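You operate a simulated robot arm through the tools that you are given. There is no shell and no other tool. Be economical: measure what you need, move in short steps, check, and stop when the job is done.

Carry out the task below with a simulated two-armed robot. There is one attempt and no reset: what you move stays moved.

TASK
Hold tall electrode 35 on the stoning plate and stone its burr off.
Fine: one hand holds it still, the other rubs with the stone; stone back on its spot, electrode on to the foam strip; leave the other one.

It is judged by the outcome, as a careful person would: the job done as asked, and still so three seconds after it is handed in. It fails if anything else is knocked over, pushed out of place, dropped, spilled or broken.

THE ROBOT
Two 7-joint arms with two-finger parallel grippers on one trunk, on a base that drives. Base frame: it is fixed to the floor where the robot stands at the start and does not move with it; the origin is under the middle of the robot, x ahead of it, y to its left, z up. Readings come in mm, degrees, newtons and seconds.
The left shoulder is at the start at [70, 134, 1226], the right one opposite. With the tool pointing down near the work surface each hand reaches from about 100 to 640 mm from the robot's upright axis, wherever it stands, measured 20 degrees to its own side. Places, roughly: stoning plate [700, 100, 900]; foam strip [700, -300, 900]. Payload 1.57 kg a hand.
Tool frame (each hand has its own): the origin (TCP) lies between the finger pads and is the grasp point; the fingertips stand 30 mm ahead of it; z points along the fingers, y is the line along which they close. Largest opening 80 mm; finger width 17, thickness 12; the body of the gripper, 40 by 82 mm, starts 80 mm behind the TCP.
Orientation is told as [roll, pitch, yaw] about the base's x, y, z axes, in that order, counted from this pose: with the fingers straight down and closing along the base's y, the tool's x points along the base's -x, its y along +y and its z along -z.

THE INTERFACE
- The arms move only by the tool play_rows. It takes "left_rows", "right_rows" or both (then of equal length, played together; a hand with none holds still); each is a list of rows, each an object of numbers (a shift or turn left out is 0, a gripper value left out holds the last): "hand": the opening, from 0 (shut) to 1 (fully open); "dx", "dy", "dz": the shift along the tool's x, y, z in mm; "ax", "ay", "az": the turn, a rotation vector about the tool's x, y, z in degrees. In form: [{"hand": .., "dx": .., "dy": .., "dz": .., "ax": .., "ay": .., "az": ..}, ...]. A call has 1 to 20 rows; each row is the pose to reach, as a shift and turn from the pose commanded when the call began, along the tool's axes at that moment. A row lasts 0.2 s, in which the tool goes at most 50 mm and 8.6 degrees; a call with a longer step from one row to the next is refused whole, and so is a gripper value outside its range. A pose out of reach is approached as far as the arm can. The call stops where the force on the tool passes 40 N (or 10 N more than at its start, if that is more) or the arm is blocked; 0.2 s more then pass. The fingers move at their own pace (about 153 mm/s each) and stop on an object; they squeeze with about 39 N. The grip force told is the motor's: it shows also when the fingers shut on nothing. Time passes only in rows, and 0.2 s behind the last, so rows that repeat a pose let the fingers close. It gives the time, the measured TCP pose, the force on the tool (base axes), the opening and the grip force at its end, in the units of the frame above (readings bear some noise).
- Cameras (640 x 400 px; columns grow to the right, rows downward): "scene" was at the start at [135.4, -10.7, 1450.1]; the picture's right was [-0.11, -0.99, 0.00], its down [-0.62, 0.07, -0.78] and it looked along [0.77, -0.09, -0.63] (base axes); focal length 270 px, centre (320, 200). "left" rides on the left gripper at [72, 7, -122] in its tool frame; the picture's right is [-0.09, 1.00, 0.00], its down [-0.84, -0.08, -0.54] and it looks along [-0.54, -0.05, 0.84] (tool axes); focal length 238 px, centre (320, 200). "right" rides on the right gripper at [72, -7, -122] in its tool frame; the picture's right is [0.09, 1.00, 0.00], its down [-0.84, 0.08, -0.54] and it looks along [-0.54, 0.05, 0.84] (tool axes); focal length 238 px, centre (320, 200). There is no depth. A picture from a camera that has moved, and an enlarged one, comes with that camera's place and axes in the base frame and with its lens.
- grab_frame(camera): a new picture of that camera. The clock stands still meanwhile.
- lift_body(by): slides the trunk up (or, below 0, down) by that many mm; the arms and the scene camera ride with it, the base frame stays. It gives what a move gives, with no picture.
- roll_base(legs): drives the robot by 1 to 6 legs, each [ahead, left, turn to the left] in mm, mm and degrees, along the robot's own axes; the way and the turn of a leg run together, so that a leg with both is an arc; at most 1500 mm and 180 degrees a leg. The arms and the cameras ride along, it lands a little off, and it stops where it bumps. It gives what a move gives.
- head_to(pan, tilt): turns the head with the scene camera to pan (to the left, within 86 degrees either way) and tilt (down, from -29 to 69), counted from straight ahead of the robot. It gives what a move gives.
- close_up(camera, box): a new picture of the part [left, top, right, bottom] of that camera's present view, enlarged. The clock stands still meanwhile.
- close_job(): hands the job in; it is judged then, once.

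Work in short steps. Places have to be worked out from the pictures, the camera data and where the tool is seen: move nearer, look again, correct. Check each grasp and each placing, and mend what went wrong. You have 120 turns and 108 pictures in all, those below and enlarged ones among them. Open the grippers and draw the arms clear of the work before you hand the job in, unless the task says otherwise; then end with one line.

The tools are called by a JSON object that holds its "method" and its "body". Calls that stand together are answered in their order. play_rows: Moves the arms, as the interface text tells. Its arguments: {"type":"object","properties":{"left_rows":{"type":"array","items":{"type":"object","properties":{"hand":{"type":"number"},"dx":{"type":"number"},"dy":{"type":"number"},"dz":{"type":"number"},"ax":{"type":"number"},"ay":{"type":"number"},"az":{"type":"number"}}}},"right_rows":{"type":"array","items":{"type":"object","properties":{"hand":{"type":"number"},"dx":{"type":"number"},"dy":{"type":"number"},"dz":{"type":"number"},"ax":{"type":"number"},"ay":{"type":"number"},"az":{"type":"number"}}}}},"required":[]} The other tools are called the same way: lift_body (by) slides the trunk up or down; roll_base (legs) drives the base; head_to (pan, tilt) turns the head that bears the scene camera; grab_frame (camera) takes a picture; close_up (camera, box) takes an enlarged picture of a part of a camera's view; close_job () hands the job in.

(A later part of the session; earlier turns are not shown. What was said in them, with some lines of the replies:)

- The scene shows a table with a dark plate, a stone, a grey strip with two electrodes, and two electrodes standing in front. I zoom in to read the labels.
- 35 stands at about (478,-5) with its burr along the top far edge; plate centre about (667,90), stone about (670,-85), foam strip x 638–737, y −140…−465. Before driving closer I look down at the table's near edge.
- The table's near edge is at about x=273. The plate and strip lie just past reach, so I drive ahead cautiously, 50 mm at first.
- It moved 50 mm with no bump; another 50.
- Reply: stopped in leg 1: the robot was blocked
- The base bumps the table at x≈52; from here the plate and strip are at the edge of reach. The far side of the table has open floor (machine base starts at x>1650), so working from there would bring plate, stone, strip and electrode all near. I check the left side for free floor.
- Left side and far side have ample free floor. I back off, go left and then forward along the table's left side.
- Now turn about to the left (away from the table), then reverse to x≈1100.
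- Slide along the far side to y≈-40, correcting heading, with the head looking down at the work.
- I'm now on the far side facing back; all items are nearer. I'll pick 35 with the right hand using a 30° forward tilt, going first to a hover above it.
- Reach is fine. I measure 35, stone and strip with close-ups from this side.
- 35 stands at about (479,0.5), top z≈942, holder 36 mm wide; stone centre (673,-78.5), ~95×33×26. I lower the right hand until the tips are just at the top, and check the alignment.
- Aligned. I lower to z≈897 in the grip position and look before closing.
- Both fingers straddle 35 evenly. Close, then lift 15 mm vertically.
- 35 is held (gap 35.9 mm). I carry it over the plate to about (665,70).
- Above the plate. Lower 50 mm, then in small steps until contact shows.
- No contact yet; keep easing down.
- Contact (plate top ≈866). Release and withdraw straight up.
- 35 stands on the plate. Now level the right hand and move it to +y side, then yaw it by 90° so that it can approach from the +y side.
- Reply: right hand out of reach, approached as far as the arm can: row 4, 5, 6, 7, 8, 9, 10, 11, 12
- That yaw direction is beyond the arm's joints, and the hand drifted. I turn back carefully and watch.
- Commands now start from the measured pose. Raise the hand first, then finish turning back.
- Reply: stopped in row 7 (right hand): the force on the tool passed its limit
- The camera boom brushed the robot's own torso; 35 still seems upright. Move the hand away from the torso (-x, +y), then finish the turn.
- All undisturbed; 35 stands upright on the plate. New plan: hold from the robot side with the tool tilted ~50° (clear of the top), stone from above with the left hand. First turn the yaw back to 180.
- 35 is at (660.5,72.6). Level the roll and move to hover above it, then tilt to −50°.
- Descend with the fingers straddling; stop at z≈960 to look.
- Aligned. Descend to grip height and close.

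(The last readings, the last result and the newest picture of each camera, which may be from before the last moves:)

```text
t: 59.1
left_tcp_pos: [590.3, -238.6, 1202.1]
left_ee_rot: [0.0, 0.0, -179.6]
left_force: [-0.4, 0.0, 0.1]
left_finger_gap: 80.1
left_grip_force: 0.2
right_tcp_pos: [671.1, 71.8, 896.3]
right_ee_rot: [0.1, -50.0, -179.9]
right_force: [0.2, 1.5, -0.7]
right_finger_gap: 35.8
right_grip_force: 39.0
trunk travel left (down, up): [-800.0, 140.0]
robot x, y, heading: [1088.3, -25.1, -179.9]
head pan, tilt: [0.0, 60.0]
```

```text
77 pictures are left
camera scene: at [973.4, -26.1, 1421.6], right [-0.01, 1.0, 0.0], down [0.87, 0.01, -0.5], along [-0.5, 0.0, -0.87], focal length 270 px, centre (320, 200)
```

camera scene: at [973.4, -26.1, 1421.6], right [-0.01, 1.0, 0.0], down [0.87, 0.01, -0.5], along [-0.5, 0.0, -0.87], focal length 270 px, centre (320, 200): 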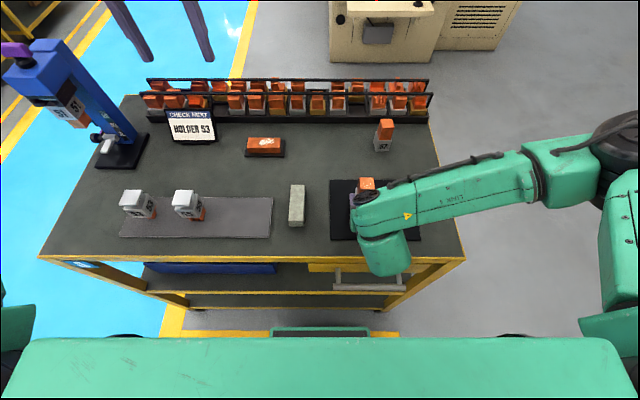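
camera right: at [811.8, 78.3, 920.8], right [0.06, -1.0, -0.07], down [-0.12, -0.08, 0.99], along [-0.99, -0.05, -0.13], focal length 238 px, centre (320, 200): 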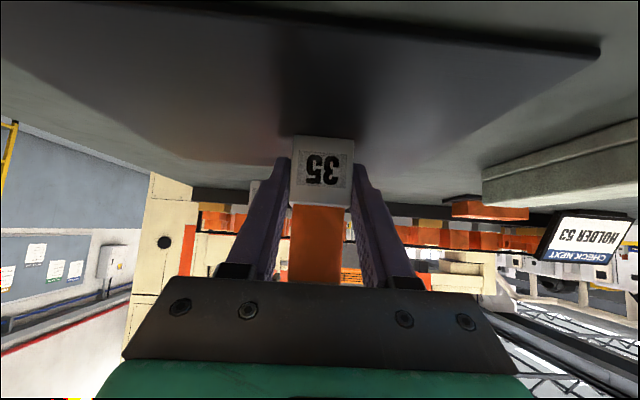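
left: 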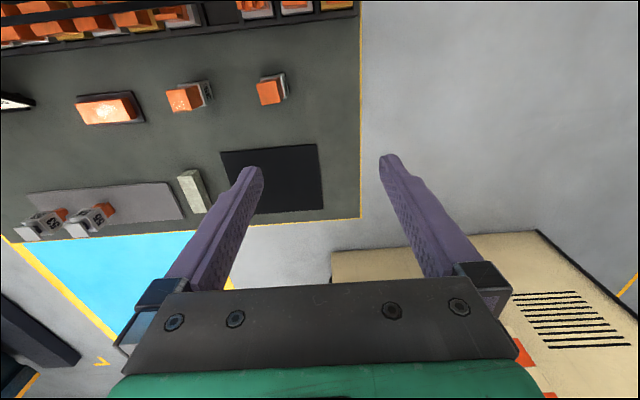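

Electrode gripped (35.8 mm). Check the clearance around its top.

{"method": "close_up", "body": {"camera": "scene", "box": [320, 150, 448, 230]}}

{"method": "close_up", "body": {"camera": "left", "box": [0, 0, 640, 400]}}

```text
5.00 times, centred on (384, 190) of scene
camera zoom: at [973.4, -26.1, 1421.6], right [-0.01, 1.0, 0.0], down [0.87, 0.01, -0.5], along [-0.5, 0.0, -0.87], focal length 1352 px, centre (0, 250)
```

zoom: 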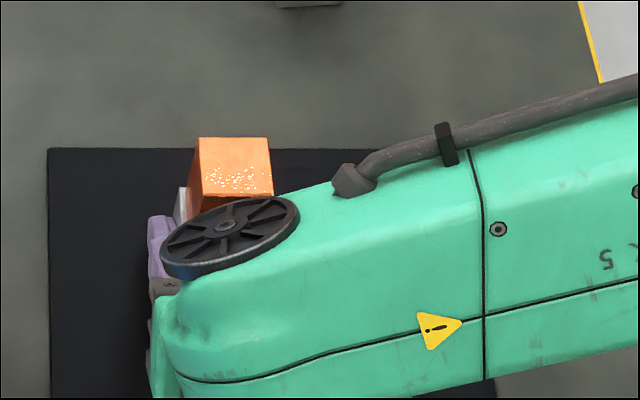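

```text
1.00 times, centred on (320, 200) of left
camera zoom: at [661.0, -245.1, 1324.2], right [-0.08, -1.0, 0.0], down [-0.84, 0.07, 0.54], along [-0.54, 0.05, -0.84], focal length 238 px, centre (320, 200)
```

zoom: 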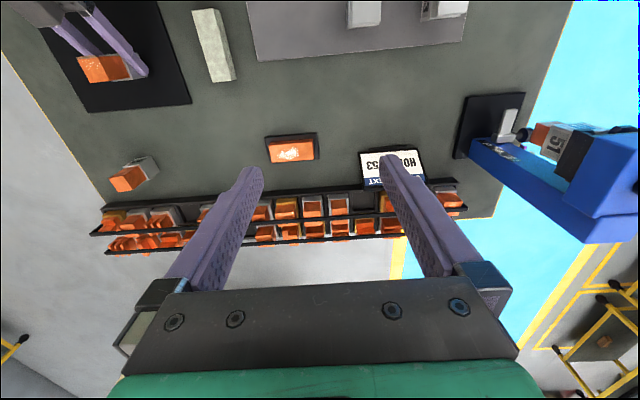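

The right wrist is close behind the top, so I'll grip the stone about 20 mm off-centre (towards −x) so the left hand stays on the far side. Move the left hand to hover over the stone at (653,−78.5).

{"method": "play_rows", "body": {"left_rows": [{"hand": 1, "dx": 11, "dy": -27, "dz": 33}, {"dx": 22, "dy": -54, "dz": 66}, {"dx": 33, "dy": -81, "dz": 100}, {"dx": 44, "dy": -108, "dz": 133}, {"dx": 54, "dy": -135, "dz": 166}, {"dx": 63.5, "dy": -159.5, "dz": 200}, {"dx": 63.5, "dy": -159.5, "dz": 200}]}}

{"method": "grab_frame", "body": {"camera": "left"}}

{"method": "grab_frame", "body": {"camera": "scene"}}

```text
t: 60.7
left_tcp_pos: [651.9, -77.6, 1001.9]
left_ee_rot: [0.0, 0.0, -179.5]
left_force: [0.3, -1.1, -0.1]
left_finger_gap: 79.8
left_grip_force: 0.0
right_tcp_pos: [670.7, 70.7, 895.7]
right_ee_rot: [-0.1, -50.0, -179.9]
right_force: [0.1, 0.8, 0.3]
right_finger_gap: 35.8
right_grip_force: 38.7
trunk travel left (down, up): [-800.0, 140.0]
robot x, y, heading: [1091.7, -17.7, -179.6]
head pan, tilt: [0.0, 60.0]
```

```text
74 pictures are left
camera left: at [722.8, -83.9, 1124.0], right [-0.08, -1.0, 0.0], down [-0.84, 0.07, 0.54], along [-0.54, 0.05, -0.84], focal length 238 px, centre (320, 200)
```

left: 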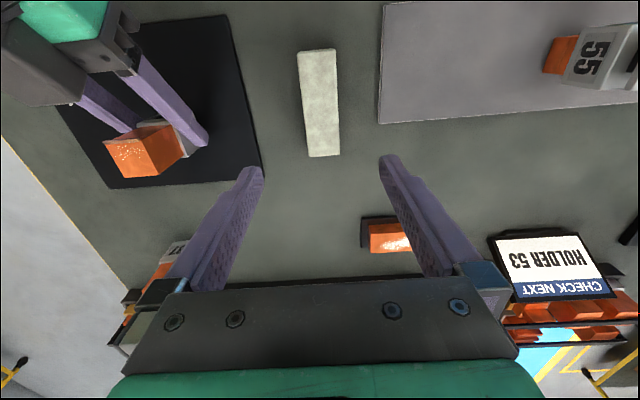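

```text
73 pictures are left
camera scene: at [973.5, -26.5, 1421.6], right [-0.01, 1.0, 0.0], down [0.87, 0.01, -0.5], along [-0.5, 0.0, -0.87], focal length 270 px, centre (320, 200)
```

scene: 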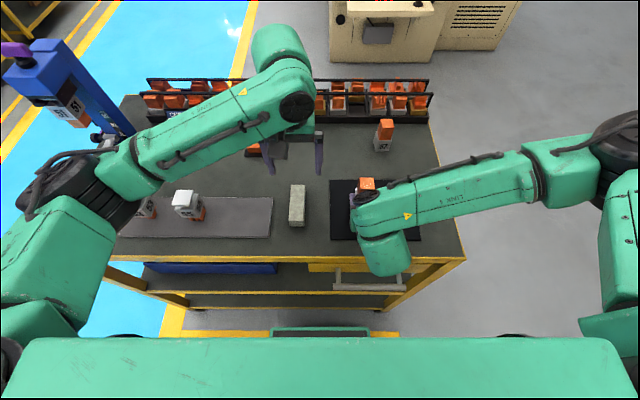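

Stone centre reads (673,−80), ~35 mm wide. Descend to z≈898 and close.

{"method": "play_rows", "body": {"left_rows": [{"dx": 1, "dy": 2, "dz": 35}, {"dx": 1, "dy": 2, "dz": 70}, {"dx": 1, "dy": 2, "dz": 92}, {"dx": 1, "dy": 2, "dz": 103}, {"dx": 1, "dy": 2, "dz": 103}]}}

{"method": "play_rows", "body": {"left_rows": [{"hand": 0}, {"hand": 0}, {"hand": 0}, {"hand": 0}]}}

{"method": "grab_frame", "body": {"camera": "left"}}

```text
t: 61.9
left_tcp_pos: [652.0, -80.0, 897.6]
left_ee_rot: [0.0, -0.1, -179.6]
left_force: [0.2, 0.9, 0.7]
left_finger_gap: 80.1
left_grip_force: 0.1
right_tcp_pos: [670.7, 71.8, 895.7]
right_ee_rot: [-0.1, -50.1, -179.9]
right_force: [1.0, 0.4, -0.1]
right_finger_gap: 35.7
right_grip_force: 39.3
trunk travel left (down, up): [-800.0, 140.0]
robot x, y, heading: [1090.3, -23.0, -179.6]
head pan, tilt: [0.0, 60.0]
```

```text
t: 62.9
left_tcp_pos: [652.1, -81.0, 896.8]
left_ee_rot: [0.0, -0.1, -179.6]
left_force: [0.8, -0.2, 1.4]
left_finger_gap: 33.5
left_grip_force: 38.9
right_tcp_pos: [672.1, 71.4, 895.7]
right_ee_rot: [-0.1, -50.1, -180.0]
right_force: [1.5, 0.1, 0.4]
right_finger_gap: 35.6
right_grip_force: 38.8
trunk travel left (down, up): [-800.0, 140.0]
robot x, y, heading: [1090.6, -20.7, -179.6]
head pan, tilt: [0.0, 60.0]
```

```text
72 pictures are left
camera left: at [722.7, -87.2, 1020.1], right [-0.08, -1.0, 0.0], down [-0.84, 0.07, 0.54], along [-0.54, 0.05, -0.84], focal length 238 px, centre (320, 200)
```

left: 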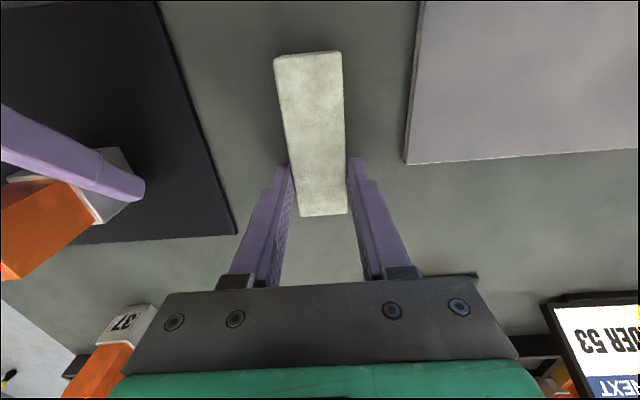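

Stone gripped; its home pose reads TCP (652.1,−80.5,897.2). Lift it 130 mm straight up and check.

{"method": "play_rows", "body": {"left_rows": [{"dz": -10}, {"dz": -50}, {"dz": -90}, {"dz": -130}, {"dz": -130}]}}

{"method": "grab_frame", "body": {"camera": "left"}}

{"method": "grab_frame", "body": {"camera": "scene"}}

```text
t: 64.1
left_tcp_pos: [649.9, -79.7, 1027.1]
left_ee_rot: [-0.1, 0.0, -179.6]
left_force: [0.1, 0.3, -2.0]
left_finger_gap: 33.8
left_grip_force: 38.7
right_tcp_pos: [671.4, 71.9, 896.4]
right_ee_rot: [0.0, -49.9, -179.9]
right_force: [1.4, 0.3, 0.6]
right_finger_gap: 35.9
right_grip_force: 38.3
trunk travel left (down, up): [-800.0, 140.0]
robot x, y, heading: [1089.3, -23.4, -179.6]
head pan, tilt: [0.0, 60.0]
```

```text
71 pictures are left
camera left: at [721.3, -87.9, 1149.1], right [-0.09, -1.0, 0.0], down [-0.84, 0.07, 0.54], along [-0.54, 0.05, -0.84], focal length 238 px, centre (320, 200)
```

left: 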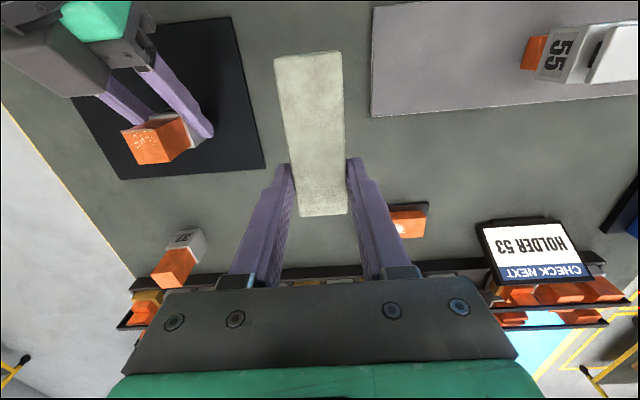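

```text
70 pictures are left
camera scene: at [973.3, -26.3, 1421.6], right [-0.01, 1.0, 0.0], down [0.87, 0.01, -0.5], along [-0.5, 0.0, -0.87], focal length 270 px, centre (320, 200)
```

scene: 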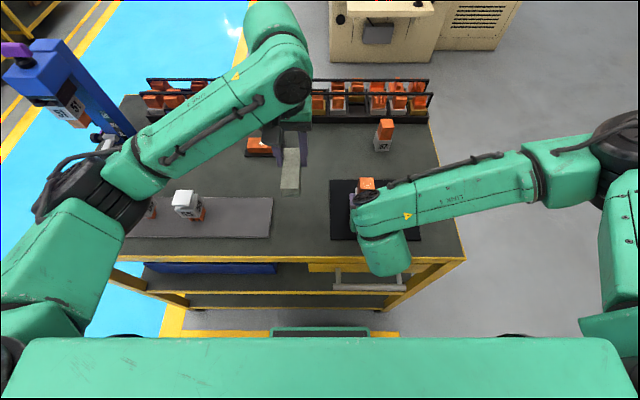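

Stone firm. Carry it over the electrode, 42 mm above its top.

{"method": "play_rows", "body": {"left_rows": [{"dx": -7, "dy": -38}, {"dx": -14, "dy": -76}, {"dx": -20, "dy": -114}, {"dx": -20, "dy": -152}, {"dx": -20, "dy": -152}]}}

{"method": "grab_frame", "body": {"camera": "left"}}

{"method": "grab_frame", "body": {"camera": "scene"}}

{"method": "grab_frame", "body": {"camera": "right"}}

```text
t: 65.3
left_tcp_pos: [631.7, 73.7, 1026.3]
left_ee_rot: [0.0, -0.1, -179.6]
left_force: [0.3, 0.6, -0.8]
left_finger_gap: 33.6
left_grip_force: 39.0
right_tcp_pos: [672.2, 72.2, 896.6]
right_ee_rot: [-0.1, -50.1, -179.9]
right_force: [0.3, 0.5, 0.1]
right_finger_gap: 35.7
right_grip_force: 39.0
trunk travel left (down, up): [-800.0, 140.0]
robot x, y, heading: [1090.8, -21.6, -179.4]
head pan, tilt: [0.0, 60.0]
```

```text
69 pictures are left
camera left: at [702.9, 66.2, 1148.7], right [-0.08, -1.0, 0.0], down [-0.84, 0.07, 0.54], along [-0.54, 0.05, -0.84], focal length 238 px, centre (320, 200)
```

left: 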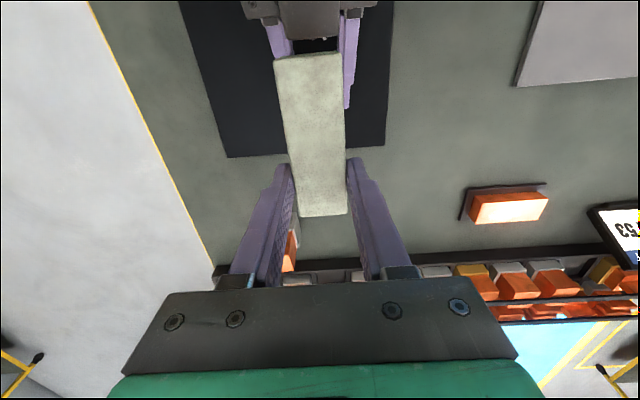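

```text
68 pictures are left
camera scene: at [973.4, -26.7, 1421.6], right [-0.01, 1.0, 0.0], down [0.87, 0.01, -0.5], along [-0.5, 0.0, -0.87], focal length 270 px, centre (320, 200)
```

scene: 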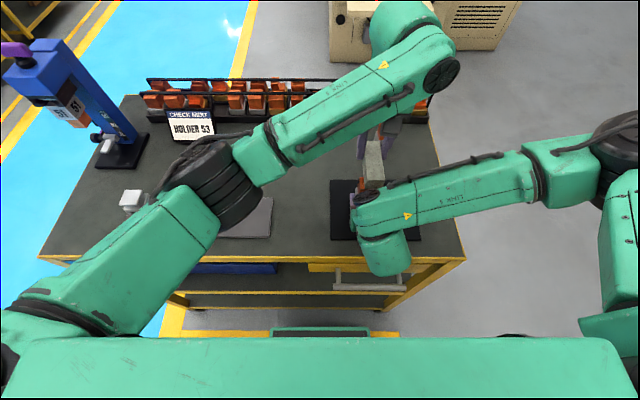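

```text
67 pictures are left
camera right: at [811.8, 78.1, 920.8], right [0.06, -1.0, -0.07], down [-0.12, -0.08, 0.99], along [-0.99, -0.05, -0.13], focal length 238 px, centre (320, 200)
```

right: 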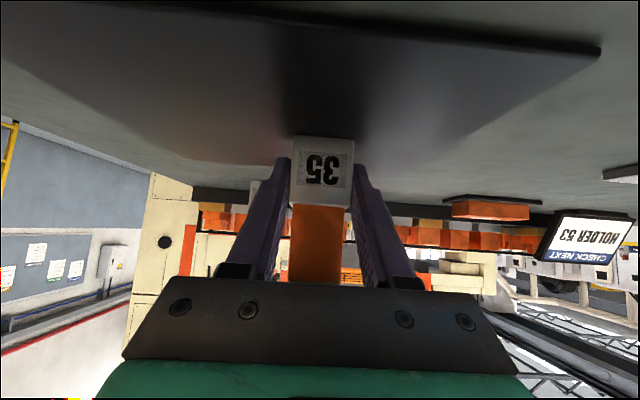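

Clear. Lower to about 4 mm above the top, then creep into contact.

{"method": "play_rows", "body": {"left_rows": [{"dz": 15}, {"dz": 30}, {"dz": 36}, {"dz": 36}]}}

{"method": "play_rows", "body": {"left_rows": [{"dz": 1}, {"dz": 2}, {"dz": 2}]}}

{"method": "play_rows", "body": {"left_rows": [{"dz": 1}, {"dz": 2}, {"dz": 2}]}}

```text
t: 66.3
left_tcp_pos: [631.4, 71.8, 992.2]
left_ee_rot: [-0.1, 0.0, -179.5]
left_force: [0.6, -0.1, -1.9]
left_finger_gap: 33.6
left_grip_force: 39.1
right_tcp_pos: [671.6, 72.8, 896.7]
right_ee_rot: [0.0, -49.9, -179.9]
right_force: [0.9, 0.8, 0.3]
right_finger_gap: 35.7
right_grip_force: 38.8
trunk travel left (down, up): [-800.0, 140.0]
robot x, y, heading: [1088.2, -22.8, -179.9]
head pan, tilt: [0.0, 60.0]
```

```text
t: 67.1
left_tcp_pos: [632.3, 72.5, 989.6]
left_ee_rot: [0.1, 0.0, -179.4]
left_force: [0.1, 0.5, -1.7]
left_finger_gap: 33.6
left_grip_force: 39.0
right_tcp_pos: [670.8, 72.3, 897.0]
right_ee_rot: [-0.1, -50.0, -179.9]
right_force: [-0.4, 0.5, 0.1]
right_finger_gap: 36.1
right_grip_force: 39.2
trunk travel left (down, up): [-800.0, 140.0]
robot x, y, heading: [1088.8, -22.9, -179.8]
head pan, tilt: [0.0, 60.0]
```

```text
t: 67.9
left_tcp_pos: [632.0, 73.2, 987.7]
left_ee_rot: [0.0, 0.1, -179.5]
left_force: [0.3, 0.3, -1.6]
left_finger_gap: 33.3
left_grip_force: 39.1
right_tcp_pos: [671.0, 71.2, 896.4]
right_ee_rot: [0.0, -50.0, -179.9]
right_force: [-0.2, 1.1, 0.9]
right_finger_gap: 35.7
right_grip_force: 38.7
trunk travel left (down, up): [-800.0, 140.0]
robot x, y, heading: [1091.0, -25.5, -179.6]
head pan, tilt: [0.0, 60.0]
```

Still no contact; continue in 1 mm steps.

{"method": "play_rows", "body": {"left_rows": [{"dz": 1}, {"dz": 1}]}}

{"method": "play_rows", "body": {"left_rows": [{"dz": 1}, {"dz": 1}]}}

{"method": "play_rows", "body": {"left_rows": [{"dz": 1}, {"dz": 1}]}}

```text
t: 68.5
left_tcp_pos: [631.7, 71.5, 987.2]
left_ee_rot: [0.1, -0.1, -179.7]
left_force: [0.0, 0.5, -1.7]
left_finger_gap: 33.8
left_grip_force: 38.9
right_tcp_pos: [671.8, 71.5, 896.1]
right_ee_rot: [0.0, -50.0, -180.0]
right_force: [-0.5, 1.1, 0.9]
right_finger_gap: 35.9
right_grip_force: 39.4
trunk travel left (down, up): [-800.0, 140.0]
robot x, y, heading: [1094.2, -21.6, -179.6]
head pan, tilt: [0.0, 60.0]
```

```text
t: 69.1
left_tcp_pos: [632.3, 70.6, 987.6]
left_ee_rot: [0.0, -0.2, -179.4]
left_force: [-0.7, 0.0, -0.5]
left_finger_gap: 33.6
left_grip_force: 38.7
right_tcp_pos: [671.4, 71.8, 896.3]
right_ee_rot: [0.0, -49.9, -180.0]
right_force: [0.0, 0.6, 0.7]
right_finger_gap: 35.7
right_grip_force: 39.3
trunk travel left (down, up): [-800.0, 140.0]
robot x, y, heading: [1091.4, -24.3, -179.6]
head pan, tilt: [0.0, 60.0]
```

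```text
t: 69.7
left_tcp_pos: [630.9, 70.3, 986.9]
left_ee_rot: [-0.1, -0.2, -179.7]
left_force: [-4.0, -1.5, 19.8]
left_finger_gap: 33.5
left_grip_force: 39.6
right_tcp_pos: [671.4, 71.3, 896.0]
right_ee_rot: [-0.1, -50.1, -179.9]
right_force: [-2.5, 0.8, -2.7]
right_finger_gap: 35.7
right_grip_force: 38.9
trunk travel left (down, up): [-800.0, 140.0]
robot x, y, heading: [1095.8, -23.5, -179.5]
head pan, tilt: [0.0, 60.0]
```

Contact, pressing ~20 N. Ease off slightly and rub to and fro along the burr edge (±12 mm).

{"method": "play_rows", "body": {"left_rows": [{"dz": -0.4}, {"dz": -0.4, "dy": 6}, {"dz": -0.4, "dy": 12}, {"dz": -0.4, "dy": 6}, {"dz": -0.4, "dy": 0}, {"dz": -0.4, "dy": -6}, {"dz": -0.4, "dy": -12}, {"dz": -0.4, "dy": -6}, {"dz": -0.4, "dy": 0}, {"dz": -0.4, "dy": 6}, {"dz": -0.4, "dy": 12}, {"dz": -0.4, "dy": 6}, {"dz": -0.4, "dy": 0}, {"dz": -0.4, "dy": -6}, {"dz": -0.4, "dy": -12}, {"dz": -0.4, "dy": -6}, {"dz": -0.4, "dy": 0}]}}

{"method": "grab_frame", "body": {"camera": "left"}}

```text
t: 73.3
left_tcp_pos: [631.8, 71.6, 985.8]
left_ee_rot: [-0.1, 0.0, -179.6]
left_force: [0.2, 3.0, 6.6]
left_finger_gap: 33.5
left_grip_force: 39.1
right_tcp_pos: [672.0, 70.1, 896.7]
right_ee_rot: [0.0, -50.0, -180.0]
right_force: [2.5, -3.9, -3.2]
right_finger_gap: 35.9
right_grip_force: 39.3
trunk travel left (down, up): [-800.0, 140.0]
robot x, y, heading: [1088.6, -24.2, -179.5]
head pan, tilt: [0.0, 60.0]
```

```text
66 pictures are left
camera left: at [703.5, 64.1, 1108.8], right [-0.09, -1.0, 0.0], down [-0.84, 0.07, 0.54], along [-0.54, 0.05, -0.84], focal length 238 px, centre (320, 200)
```

left: 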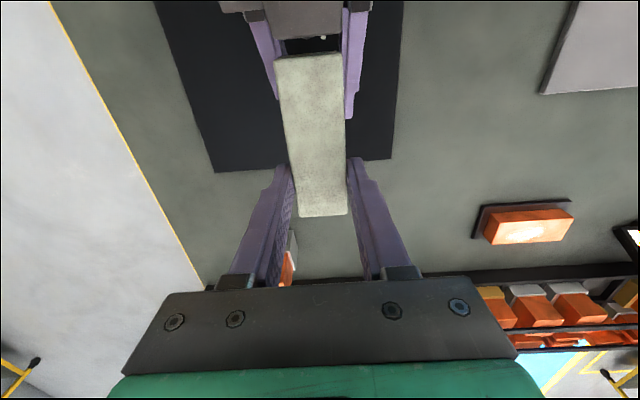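

Contact stayed (6.6 N) and nothing slipped. A second set with slightly more pressure and a few x-strokes (away from the right gripper).

{"method": "play_rows", "body": {"left_rows": [{"dz": 0.2}, {"dz": 0.2, "dy": 7}, {"dz": 0.2, "dy": 13}, {"dz": 0.2, "dy": 6}, {"dz": 0.2, "dy": 0}, {"dz": 0.2, "dy": -7}, {"dz": 0.2, "dy": -13}, {"dz": 0.2, "dy": -6}, {"dz": 0.2, "dy": 0}, {"dz": 0.2, "dx": -6}, {"dz": 0.2, "dx": -11}, {"dz": 0.2, "dx": -5}, {"dz": 0.2, "dx": 0}, {"dz": 0.2, "dx": -6}, {"dz": 0.2, "dx": -11}, {"dz": 0.2, "dx": -5}, {"dz": 0.2, "dx": 0}, {"dz": 0.2}]}}

{"method": "play_rows", "body": {"left_rows": [{"dz": -20}, {"dz": -45}, {"dz": -70, "dx": -20}, {"dz": -70, "dx": -60}, {"dz": -70, "dx": -60}]}}

{"method": "grab_frame", "body": {"camera": "left"}}

{"method": "close_up", "body": {"camera": "scene", "box": [330, 150, 410, 200]}}

```text
t: 77.1
left_tcp_pos: [631.4, 72.8, 985.9]
left_ee_rot: [0.0, 0.1, -179.6]
left_force: [0.1, 1.8, 1.3]
left_finger_gap: 33.4
left_grip_force: 38.4
right_tcp_pos: [671.9, 71.3, 896.6]
right_ee_rot: [0.0, -50.0, -179.8]
right_force: [0.8, 1.3, 1.0]
right_finger_gap: 35.9
right_grip_force: 38.9
trunk travel left (down, up): [-800.0, 140.0]
robot x, y, heading: [1089.8, -26.3, -179.6]
head pan, tilt: [0.0, 60.0]
```

```text
t: 78.3
left_tcp_pos: [572.6, 70.2, 1058.0]
left_ee_rot: [-0.2, -0.2, -179.6]
left_force: [0.4, -0.1, -0.5]
left_finger_gap: 33.7
left_grip_force: 39.3
right_tcp_pos: [670.9, 71.3, 896.5]
right_ee_rot: [-0.1, -49.9, -179.8]
right_force: [0.6, 0.9, 4.0]
right_finger_gap: 35.9
right_grip_force: 39.2
trunk travel left (down, up): [-800.0, 140.0]
robot x, y, heading: [1089.5, -25.9, -179.5]
head pan, tilt: [0.0, 60.0]
```

```text
65 pictures are left
camera left: at [643.6, 62.3, 1179.8], right [-0.09, -1.0, 0.0], down [-0.84, 0.07, 0.54], along [-0.54, 0.05, -0.84], focal length 238 px, centre (320, 200)
```

left: 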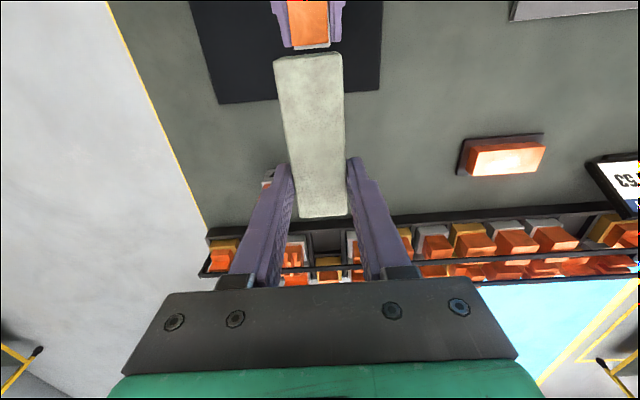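

```text
8.00 times, centred on (370, 175) of scene
camera zoom: at [973.9, -26.6, 1421.6], right [-0.01, 1.0, 0.0], down [0.87, 0.01, -0.5], along [-0.5, 0.0, -0.87], focal length 2163 px, centre (-80, 400)
```

zoom: 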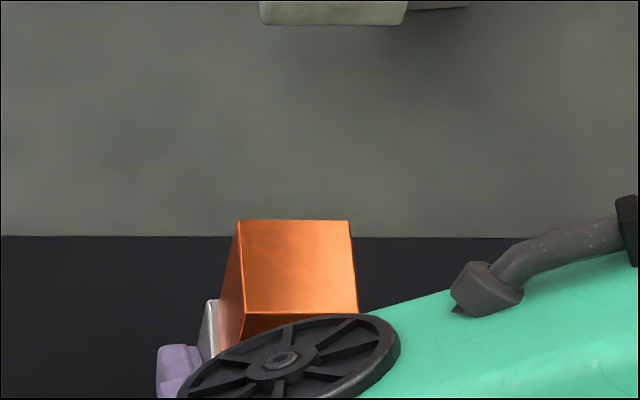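

The burr and its specks are gone; the top edge is clean. Now carry the stone back over its spot.

{"method": "play_rows", "body": {"left_rows": [{"dx": 10, "dy": 35}, {"dx": 25, "dy": 75}, {"dx": 45, "dy": 115}, {"dx": 79, "dy": 151}, {"dx": 79, "dy": 151}, {"dx": 79, "dy": 151, "dz": 40}, {"dx": 79, "dy": 151, "dz": 80}, {"dx": 79, "dy": 151, "dz": 120}, {"dx": 79, "dy": 151, "dz": 120}]}}

{"method": "grab_frame", "body": {"camera": "left"}}

```text
t: 80.3
left_tcp_pos: [652.2, -80.3, 936.3]
left_ee_rot: [0.0, 0.0, -179.7]
left_force: [0.5, 0.8, -1.2]
left_finger_gap: 33.9
left_grip_force: 39.0
right_tcp_pos: [672.5, 71.2, 896.9]
right_ee_rot: [-0.1, -50.0, -179.9]
right_force: [2.2, -1.8, 3.0]
right_finger_gap: 35.9
right_grip_force: 39.4
trunk travel left (down, up): [-800.0, 140.0]
robot x, y, heading: [1089.7, -23.7, -179.4]
head pan, tilt: [0.0, 60.0]
```

```text
63 pictures are left
camera left: at [723.8, -86.9, 1057.8], right [-0.08, -1.0, 0.0], down [-0.84, 0.07, 0.54], along [-0.54, 0.05, -0.84], focal length 238 px, centre (320, 200)
```

left: 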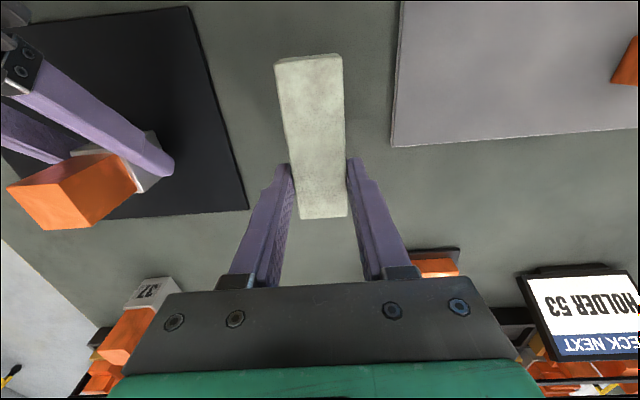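

Right above its spot. Lower to just above the table, then creep to contact.

{"method": "play_rows", "body": {"left_rows": [{"dz": 15}, {"dz": 28}, {"dz": 36}, {"dz": 36}]}}

{"method": "play_rows", "body": {"left_rows": [{"dz": 1}, {"dz": 2}, {"dz": 2}]}}

{"method": "play_rows", "body": {"left_rows": [{"dz": 1}, {"dz": 1}]}}

```text
t: 81.3
left_tcp_pos: [651.1, -77.3, 900.8]
left_ee_rot: [-0.3, 0.0, -179.6]
left_force: [0.5, 0.6, -1.8]
left_finger_gap: 33.5
left_grip_force: 38.9
right_tcp_pos: [672.8, 70.3, 896.1]
right_ee_rot: [-0.1, -50.0, -179.9]
right_force: [1.7, -2.0, 2.4]
right_finger_gap: 36.0
right_grip_force: 39.1
trunk travel left (down, up): [-800.0, 140.0]
robot x, y, heading: [1091.7, -24.1, -179.6]
head pan, tilt: [0.0, 60.0]
```

```text
t: 82.1
left_tcp_pos: [651.6, -80.4, 899.3]
left_ee_rot: [-0.1, 0.0, -179.6]
left_force: [-1.1, 0.6, -2.4]
left_finger_gap: 33.5
left_grip_force: 38.9
right_tcp_pos: [671.1, 71.3, 897.1]
right_ee_rot: [0.0, -50.0, -179.9]
right_force: [1.2, -0.7, 2.1]
right_finger_gap: 35.8
right_grip_force: 38.9
trunk travel left (down, up): [-800.0, 140.0]
robot x, y, heading: [1090.5, -21.7, -179.5]
head pan, tilt: [0.0, 60.0]
```

```text
t: 82.7
left_tcp_pos: [652.2, -79.3, 897.2]
left_ee_rot: [0.0, 0.1, -179.6]
left_force: [0.4, -0.4, 2.6]
left_finger_gap: 33.6
left_grip_force: 39.0
right_tcp_pos: [671.9, 71.6, 896.2]
right_ee_rot: [-0.1, -50.0, -179.9]
right_force: [-0.3, -2.2, -0.3]
right_finger_gap: 36.2
right_grip_force: 39.8
trunk travel left (down, up): [-800.0, 140.0]
robot x, y, heading: [1089.0, -21.7, -179.6]
head pan, tilt: [0.0, 60.0]
```

Contact at the same height as originally. Release and rise straight up, then check.

{"method": "play_rows", "body": {"left_rows": [{"hand": 1}, {"hand": 1}, {"hand": 1}, {"dz": -20}, {"dz": -60}, {"dz": -105}, {"dz": -105}]}}

{"method": "grab_frame", "body": {"camera": "left"}}

```text
t: 84.3
left_tcp_pos: [653.1, -78.9, 1004.6]
left_ee_rot: [-0.1, -0.1, -179.6]
left_force: [-0.1, -0.3, 0.6]
left_finger_gap: 80.2
left_grip_force: 0.1
right_tcp_pos: [672.7, 71.4, 897.6]
right_ee_rot: [-0.1, -50.0, -180.0]
right_force: [0.8, -0.7, 1.4]
right_finger_gap: 35.9
right_grip_force: 38.9
trunk travel left (down, up): [-800.0, 140.0]
robot x, y, heading: [1090.2, -21.7, -179.6]
head pan, tilt: [0.0, 60.0]
```

```text
62 pictures are left
camera left: at [725.3, -86.4, 1125.6], right [-0.08, -1.0, 0.0], down [-0.84, 0.07, 0.54], along [-0.54, 0.05, -0.84], focal length 238 px, centre (320, 200)
```

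left: 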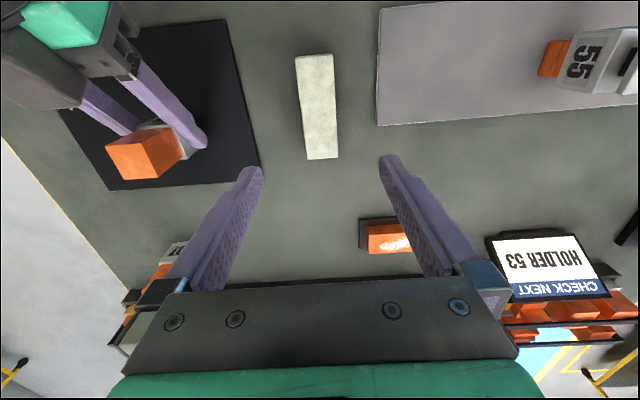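

Stone is back on its spot. Now the right hand releases 35 (it stands on the plate), rises straight up and moves aside to +y.

{"method": "play_rows", "body": {"right_rows": [{"hand": 1}, {"hand": 1}, {"hand": 1}, {"dx": -20, "dz": -17}, {"dx": -50, "dz": -42}, {"dx": -80, "dz": -67}, {"dx": -115, "dz": -96}, {"dx": -130, "dz": -109}, {"dx": -130, "dz": -109}]}}

{"method": "play_rows", "body": {"right_rows": [{"dy": -40, "ay": 8}, {"dy": -80, "ay": 16}, {"dy": -120, "ay": 24}, {"dy": -150, "ay": 30}, {"dy": -160, "ay": 30}, {"dy": -160, "ay": 30}]}}

{"method": "grab_frame", "body": {"camera": "scene"}}

```text
t: 86.3
left_tcp_pos: [653.5, -78.6, 1003.2]
left_ee_rot: [0.0, 0.0, -179.6]
left_force: [0.7, 0.1, -0.7]
left_finger_gap: 79.8
left_grip_force: 0.0
right_tcp_pos: [671.4, 70.9, 1065.3]
right_ee_rot: [0.0, -49.9, -179.9]
right_force: [-0.1, 0.5, 0.1]
right_finger_gap: 80.0
right_grip_force: 0.1
trunk travel left (down, up): [-800.0, 140.0]
robot x, y, heading: [1087.6, -24.7, -179.7]
head pan, tilt: [0.0, 60.0]
```

```text
t: 87.7
left_tcp_pos: [652.8, -79.8, 1002.4]
left_ee_rot: [-0.1, -0.1, -179.6]
left_force: [-0.1, -0.4, 0.8]
left_finger_gap: 80.0
left_grip_force: 0.0
right_tcp_pos: [671.6, 231.7, 1065.3]
right_ee_rot: [0.0, -20.0, -180.1]
right_force: [-0.4, -0.5, 0.6]
right_finger_gap: 80.2
right_grip_force: 0.1
trunk travel left (down, up): [-800.0, 140.0]
robot x, y, heading: [1091.8, -26.2, -179.8]
head pan, tilt: [0.0, 60.0]
```

```text
61 pictures are left
camera scene: at [973.4, -26.8, 1421.6], right [-0.01, 1.0, 0.0], down [0.87, 0.01, -0.5], along [-0.5, 0.0, -0.87], focal length 270 px, centre (320, 200)
```

scene: 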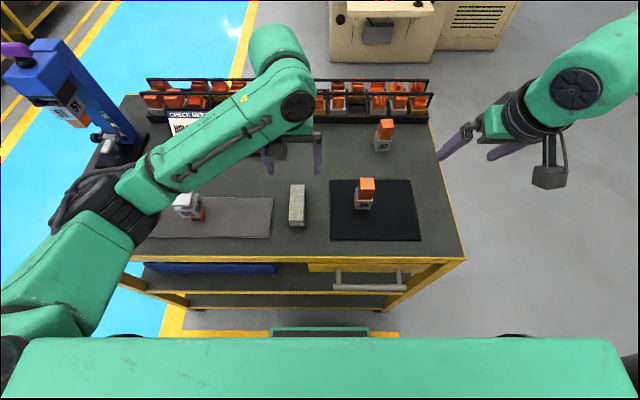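

All standing. Left hand moves over 35 at (660.5,72.3).

{"method": "play_rows", "body": {"left_rows": [{"hand": 1, "dx": 2, "dy": -38, "dz": -10}, {"dx": 4, "dy": -76, "dz": -15}, {"dx": 7, "dy": -114, "dz": -15}, {"dx": 8.5, "dy": -151.5, "dz": -15}, {"dx": 8.5, "dy": -151.5, "dz": -15}]}}

{"method": "grab_frame", "body": {"camera": "left"}}

{"method": "grab_frame", "body": {"camera": "scene"}}

```text
t: 88.9
left_tcp_pos: [659.8, 73.3, 1018.5]
left_ee_rot: [-0.1, 0.0, -179.6]
left_force: [-0.1, -0.4, -0.5]
left_finger_gap: 80.4
left_grip_force: 0.1
right_tcp_pos: [672.8, 230.5, 1064.4]
right_ee_rot: [-0.1, -20.0, -179.9]
right_force: [0.8, -0.7, -0.4]
right_finger_gap: 80.2
right_grip_force: 0.1
trunk travel left (down, up): [-800.0, 140.0]
robot x, y, heading: [1092.3, -27.8, -179.5]
head pan, tilt: [0.0, 60.0]
```

```text
60 pictures are left
camera left: at [731.7, 66.6, 1139.6], right [-0.08, -1.0, 0.0], down [-0.84, 0.07, 0.54], along [-0.54, 0.05, -0.84], focal length 238 px, centre (320, 200)
```

left: 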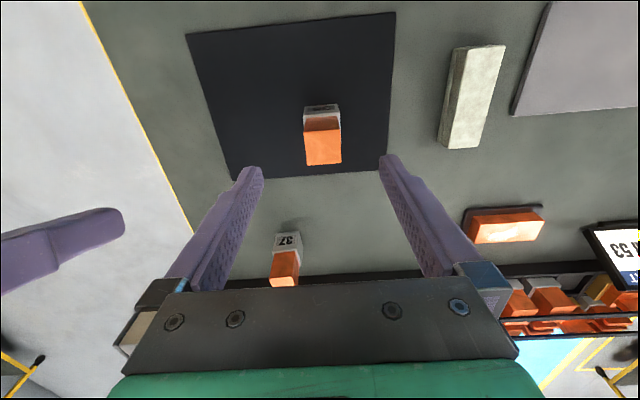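

```text
59 pictures are left
camera scene: at [973.4, -27.3, 1421.6], right [-0.01, 1.0, 0.0], down [0.87, 0.01, -0.5], along [-0.5, 0.0, -0.87], focal length 270 px, centre (320, 200)
```

scene: 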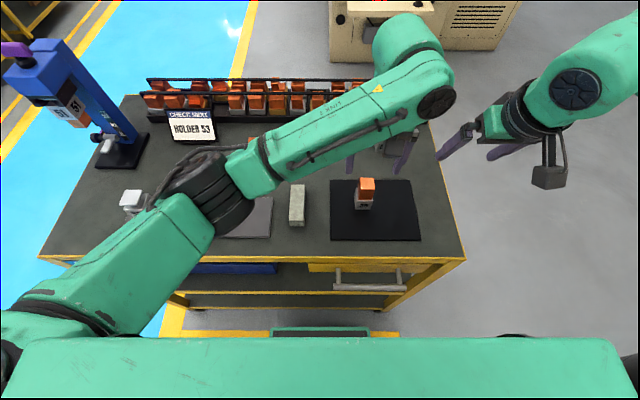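

Well aligned. Descend to z≈905 and close.

{"method": "play_rows", "body": {"left_rows": [{"dy": 1, "dz": 35}, {"dy": 1, "dz": 70}, {"dy": 1, "dz": 100}, {"dy": 1, "dz": 113}, {"dy": 1, "dz": 113}]}}

{"method": "play_rows", "body": {"left_rows": [{"hand": 0}, {"hand": 0}, {"hand": 0}, {"hand": 0}]}}

{"method": "play_rows", "body": {"left_rows": [{"dz": -10}, {"dz": -40}, {"dz": -80}, {"dz": -110}, {"dz": -110}]}}

{"method": "grab_frame", "body": {"camera": "left"}}

```text
t: 90.1
left_tcp_pos: [659.7, 71.8, 904.6]
left_ee_rot: [0.0, -0.1, -179.5]
left_force: [0.7, -0.7, -0.2]
left_finger_gap: 79.7
left_grip_force: 0.0
right_tcp_pos: [672.5, 231.4, 1064.5]
right_ee_rot: [0.0, -20.1, -180.0]
right_force: [0.2, 0.1, 0.1]
right_finger_gap: 80.1
right_grip_force: 0.0
trunk travel left (down, up): [-800.0, 140.0]
robot x, y, heading: [1091.1, -24.6, -179.7]
head pan, tilt: [0.0, 60.0]
```

```text
t: 91.1
left_tcp_pos: [659.3, 70.9, 905.1]
left_ee_rot: [0.1, 0.0, -179.5]
left_force: [0.3, -0.3, -0.5]
left_finger_gap: 35.8
left_grip_force: 39.2
right_tcp_pos: [671.3, 230.6, 1065.5]
right_ee_rot: [0.0, -20.0, -180.0]
right_force: [-0.1, -1.0, 0.3]
right_finger_gap: 79.8
right_grip_force: 0.1
trunk travel left (down, up): [-800.0, 140.0]
robot x, y, heading: [1084.7, -26.2, -179.6]
head pan, tilt: [0.0, 60.0]
```

```text
t: 92.3
left_tcp_pos: [658.5, 71.8, 1015.5]
left_ee_rot: [-0.1, 0.0, -179.6]
left_force: [0.7, 1.3, -5.6]
left_finger_gap: 35.5
left_grip_force: 39.1
right_tcp_pos: [671.6, 232.2, 1065.4]
right_ee_rot: [0.0, -20.1, -180.0]
right_force: [0.2, -0.6, -0.8]
right_finger_gap: 80.0
right_grip_force: 0.0
trunk travel left (down, up): [-800.0, 140.0]
robot x, y, heading: [1087.1, -20.8, -179.5]
head pan, tilt: [0.0, 60.0]
```

```text
58 pictures are left
camera left: at [730.3, 64.7, 1137.3], right [-0.08, -1.0, 0.0], down [-0.84, 0.07, 0.54], along [-0.54, 0.05, -0.84], focal length 238 px, centre (320, 200)
```

left: 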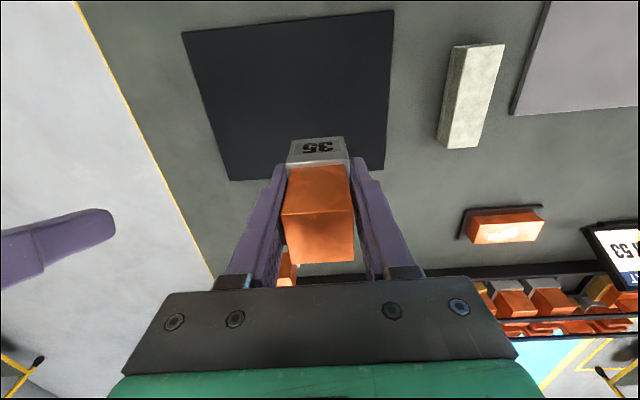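

Held. Carry it to over the foam strip at about (695,−190).

{"method": "play_rows", "body": {"left_rows": [{"dx": 6, "dy": 44}, {"dx": 12, "dy": 88}, {"dx": 18, "dy": 132}, {"dx": 24, "dy": 176}, {"dx": 30, "dy": 220}, {"dx": 34, "dy": 262}, {"dx": 34, "dy": 262}]}}

{"method": "grab_frame", "body": {"camera": "left"}}

{"method": "grab_frame", "body": {"camera": "scene"}}

```text
t: 93.9
left_tcp_pos: [695.7, -190.9, 1013.6]
left_ee_rot: [0.0, 0.1, -179.6]
left_force: [0.2, -0.8, -5.3]
left_finger_gap: 35.7
left_grip_force: 39.2
right_tcp_pos: [671.8, 232.2, 1064.2]
right_ee_rot: [0.0, -19.9, -180.0]
right_force: [-0.2, -0.2, 0.8]
right_finger_gap: 79.9
right_grip_force: 0.0
trunk travel left (down, up): [-800.0, 140.0]
robot x, y, heading: [1090.4, -25.7, -179.5]
head pan, tilt: [0.0, 60.0]
```

```text
57 pictures are left
camera left: at [766.7, -199.1, 1135.2], right [-0.09, -1.0, 0.0], down [-0.84, 0.07, 0.54], along [-0.54, 0.05, -0.84], focal length 238 px, centre (320, 200)
```

left: 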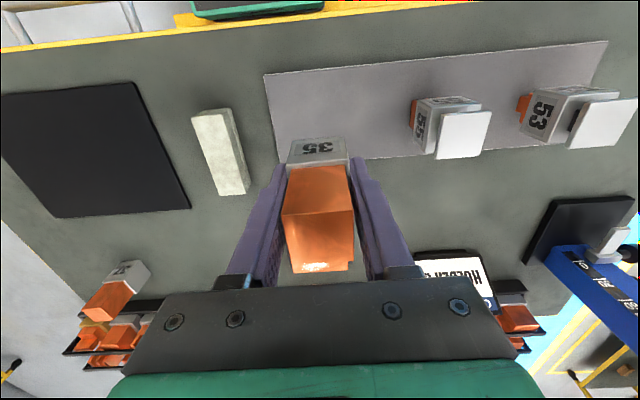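

```text
56 pictures are left
camera scene: at [972.4, -25.9, 1421.5], right [-0.01, 1.0, 0.0], down [0.87, 0.01, -0.5], along [-0.5, 0.0, -0.87], focal length 270 px, centre (320, 200)
```

scene: 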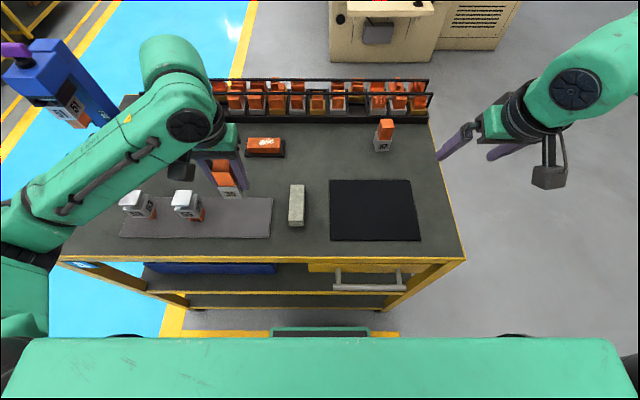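

Position over the free stretch of foam is good (strip x 653–748, 55 is well clear). Lower to ~916 and creep down.

{"method": "play_rows", "body": {"left_rows": [{"dz": 35}, {"dz": 65}, {"dz": 88}, {"dz": 97}, {"dz": 97}]}}

{"method": "play_rows", "body": {"left_rows": [{"dz": 2}, {"dz": 4}, {"dz": 4}]}}

{"method": "play_rows", "body": {"left_rows": [{"dz": 1.5}, {"dz": 1.5}]}}

```text
t: 95.1
left_tcp_pos: [696.3, -189.8, 917.4]
left_ee_rot: [-0.1, 0.1, -179.6]
left_force: [-0.8, 0.1, -4.5]
left_finger_gap: 35.6
left_grip_force: 39.3
right_tcp_pos: [671.9, 230.7, 1064.6]
right_ee_rot: [-0.1, -19.9, -179.9]
right_force: [0.2, 0.3, -1.3]
right_finger_gap: 80.1
right_grip_force: 0.0
trunk travel left (down, up): [-800.0, 140.0]
robot x, y, heading: [1090.6, -24.6, -179.4]
head pan, tilt: [0.0, 60.0]
```

```text
t: 95.9
left_tcp_pos: [695.0, -190.5, 911.8]
left_ee_rot: [0.0, 0.1, -179.6]
left_force: [-0.4, 0.3, -4.7]
left_finger_gap: 35.9
left_grip_force: 39.3
right_tcp_pos: [670.9, 230.9, 1064.9]
right_ee_rot: [-0.1, -19.9, -180.0]
right_force: [-1.1, 0.2, -0.1]
right_finger_gap: 80.1
right_grip_force: 0.0
trunk travel left (down, up): [-800.0, 140.0]
robot x, y, heading: [1090.6, -25.7, -179.5]
head pan, tilt: [0.0, 60.0]
```

```text
t: 96.5
left_tcp_pos: [694.0, -190.5, 910.8]
left_ee_rot: [0.0, 0.1, -179.5]
left_force: [0.0, 0.4, -4.9]
left_finger_gap: 35.5
left_grip_force: 39.2
right_tcp_pos: [671.6, 232.1, 1065.5]
right_ee_rot: [-0.1, -20.0, -179.9]
right_force: [0.5, 0.1, 0.5]
right_finger_gap: 80.3
right_grip_force: 0.0
trunk travel left (down, up): [-800.0, 140.0]
robot x, y, heading: [1090.9, -24.6, -179.8]
head pan, tilt: [0.0, 60.0]
```

No contact yet; continue in small steps.

{"method": "play_rows", "body": {"left_rows": [{"dz": 1.5}, {"dz": 1.5}]}}

{"method": "play_rows", "body": {"left_rows": [{"dz": 1.2}, {"dz": 1.2}]}}

{"method": "play_rows", "body": {"left_rows": [{"dz": 1}, {"dz": 1}]}}

```text
t: 97.1
left_tcp_pos: [694.5, -189.8, 909.0]
left_ee_rot: [-0.1, -0.1, -179.6]
left_force: [0.5, -0.1, -4.5]
left_finger_gap: 36.0
left_grip_force: 39.3
right_tcp_pos: [671.5, 230.7, 1064.0]
right_ee_rot: [-0.1, -20.0, -180.0]
right_force: [-0.4, -0.3, 0.5]
right_finger_gap: 80.1
right_grip_force: 0.2
trunk travel left (down, up): [-800.0, 140.0]
robot x, y, heading: [1085.7, -27.1, -179.7]
head pan, tilt: [0.0, 60.0]
```

```text
t: 97.7
left_tcp_pos: [694.4, -190.0, 907.8]
left_ee_rot: [0.0, 0.0, -179.6]
left_force: [0.0, 0.4, -3.7]
left_finger_gap: 35.7
left_grip_force: 39.2
right_tcp_pos: [671.9, 232.3, 1065.0]
right_ee_rot: [-0.1, -20.0, -179.9]
right_force: [-0.6, -1.0, 0.2]
right_finger_gap: 80.1
right_grip_force: 0.0
trunk travel left (down, up): [-800.0, 140.0]
robot x, y, heading: [1089.3, -19.4, -179.9]
head pan, tilt: [0.0, 60.0]
```

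```text
t: 98.3
left_tcp_pos: [693.9, -189.7, 908.0]
left_ee_rot: [0.1, 0.0, -179.6]
left_force: [-1.0, -0.1, -2.9]
left_finger_gap: 35.7
left_grip_force: 38.9
right_tcp_pos: [672.5, 231.2, 1065.4]
right_ee_rot: [-0.1, -19.9, -180.0]
right_force: [0.1, 0.6, -0.1]
right_finger_gap: 79.9
right_grip_force: 0.1
trunk travel left (down, up): [-800.0, 140.0]
robot x, y, heading: [1090.0, -21.8, -179.4]
head pan, tilt: [0.0, 60.0]
```

Contact is starting (force dropping, z no longer falling); one more millimetre.

{"method": "play_rows", "body": {"left_rows": [{"dz": 0.8}, {"dz": 0.8}]}}

```text
t: 98.9
left_tcp_pos: [693.9, -188.6, 907.9]
left_ee_rot: [-0.1, -0.1, -179.5]
left_force: [-1.1, -1.5, 6.1]
left_finger_gap: 35.4
left_grip_force: 39.0
right_tcp_pos: [673.0, 231.5, 1065.9]
right_ee_rot: [0.0, -19.9, -179.9]
right_force: [-0.3, 0.7, 0.4]
right_finger_gap: 79.9
right_grip_force: 0.1
trunk travel left (down, up): [-800.0, 140.0]
robot x, y, heading: [1092.7, -24.3, -179.3]
head pan, tilt: [0.0, 60.0]
```

It rests on the foam. Open partly (staying clear of 55) and rise straight up.

{"method": "play_rows", "body": {"left_rows": [{"hand": 0.75}, {"hand": 0.75}, {"hand": 0.75}, {"dz": -20}, {"dz": -50}, {"dz": -90}, {"dz": -130}, {"dz": -170}, {"dz": -210}, {"dz": -210}]}}

{"method": "grab_frame", "body": {"camera": "left"}}

{"method": "grab_frame", "body": {"camera": "scene"}}

```text
t: 101.1
left_tcp_pos: [694.9, -190.7, 1116.2]
left_ee_rot: [-0.1, 0.0, -179.5]
left_force: [0.6, -0.5, -0.6]
left_finger_gap: 60.0
left_grip_force: 0.0
right_tcp_pos: [672.1, 231.2, 1065.0]
right_ee_rot: [-0.1, -19.9, -179.9]
right_force: [-0.3, -0.6, 0.0]
right_finger_gap: 80.1
right_grip_force: 0.0
trunk travel left (down, up): [-800.0, 140.0]
robot x, y, heading: [1093.6, -23.8, -179.6]
head pan, tilt: [0.0, 60.0]
```

```text
55 pictures are left
camera left: at [766.7, -198.3, 1239.3], right [-0.08, -1.0, 0.0], down [-0.84, 0.07, 0.54], along [-0.54, 0.05, -0.84], focal length 238 px, centre (320, 200)
```

left: 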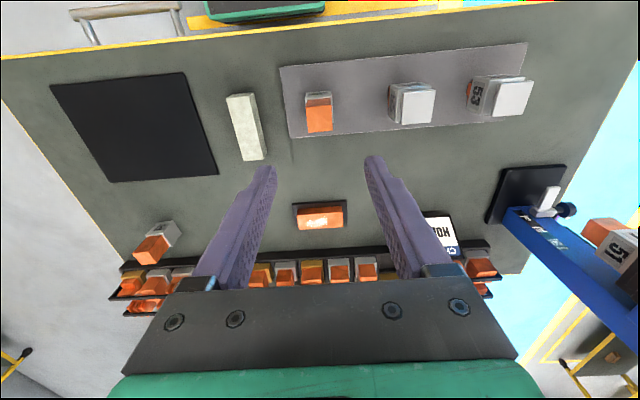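

```text
54 pictures are left
camera scene: at [973.4, -26.6, 1421.6], right [-0.01, 1.0, 0.0], down [0.87, 0.01, -0.5], along [-0.5, 0.0, -0.87], focal length 270 px, centre (320, 200)
```

scene: 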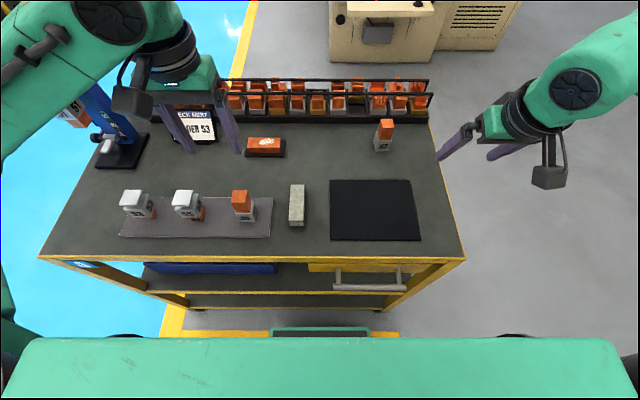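

Everything is in place. A close check of 35's edge and the stone's position, while opening the left gripper and raising both hands.

{"method": "play_rows", "body": {"left_rows": [{"hand": 1, "dz": -30}, {"dz": -60}, {"dz": -80}, {"dz": -80}], "right_rows": [{"dz": -30}, {"dz": -60}, {"dz": -100}, {"dz": -100}]}}

{"method": "close_up", "body": {"camera": "scene", "box": [170, 170, 330, 270]}}

{"method": "close_up", "body": {"camera": "scene", "box": [220, 180, 268, 210]}}

```text
t: 102.1
left_tcp_pos: [695.7, -189.0, 1197.0]
left_ee_rot: [0.0, 0.1, -179.6]
left_force: [0.1, -0.4, -0.6]
left_finger_gap: 79.9
left_grip_force: 0.1
right_tcp_pos: [706.4, 233.6, 1160.8]
right_ee_rot: [0.0, -20.0, -180.0]
right_force: [-0.5, -0.1, -0.4]
right_finger_gap: 80.2
right_grip_force: 0.1
trunk travel left (down, up): [-800.0, 140.0]
robot x, y, heading: [1091.1, -18.3, -179.5]
head pan, tilt: [0.0, 60.0]
```

```text
4.00 times, centred on (250, 220) of scene
camera zoom: at [973.3, -26.4, 1421.6], right [-0.01, 1.0, 0.0], down [0.87, 0.01, -0.5], along [-0.5, 0.0, -0.87], focal length 1082 px, centre (600, 120)
```

zoom: 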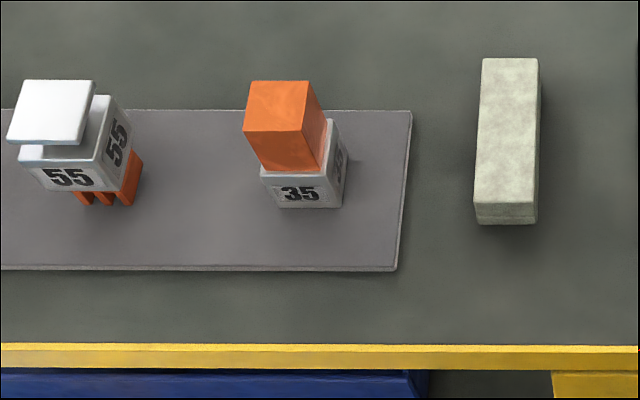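

```text
13.33 times, centred on (244, 195) of scene
camera zoom: at [973.3, -26.4, 1421.6], right [-0.01, 1.0, 0.0], down [0.87, 0.01, -0.5], along [-0.5, 0.0, -0.87], focal length 3606 px, centre (1333, 267)
```

zoom: 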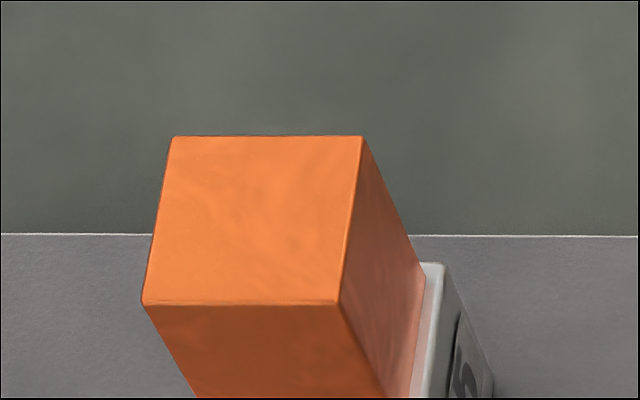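

The burr is gone, 35 stands on the foam, the stone is at its former spot and 37 is untouched. The arms are clear, so I hand in.

{"method": "close_job", "body": {}}

```text
The job is handed in.
```

Electrode 35's burr is stoned off and 35 now stands on the foam strip; the stone is back on its spot (within a millimetre or two), and electrode 37 was not touched.
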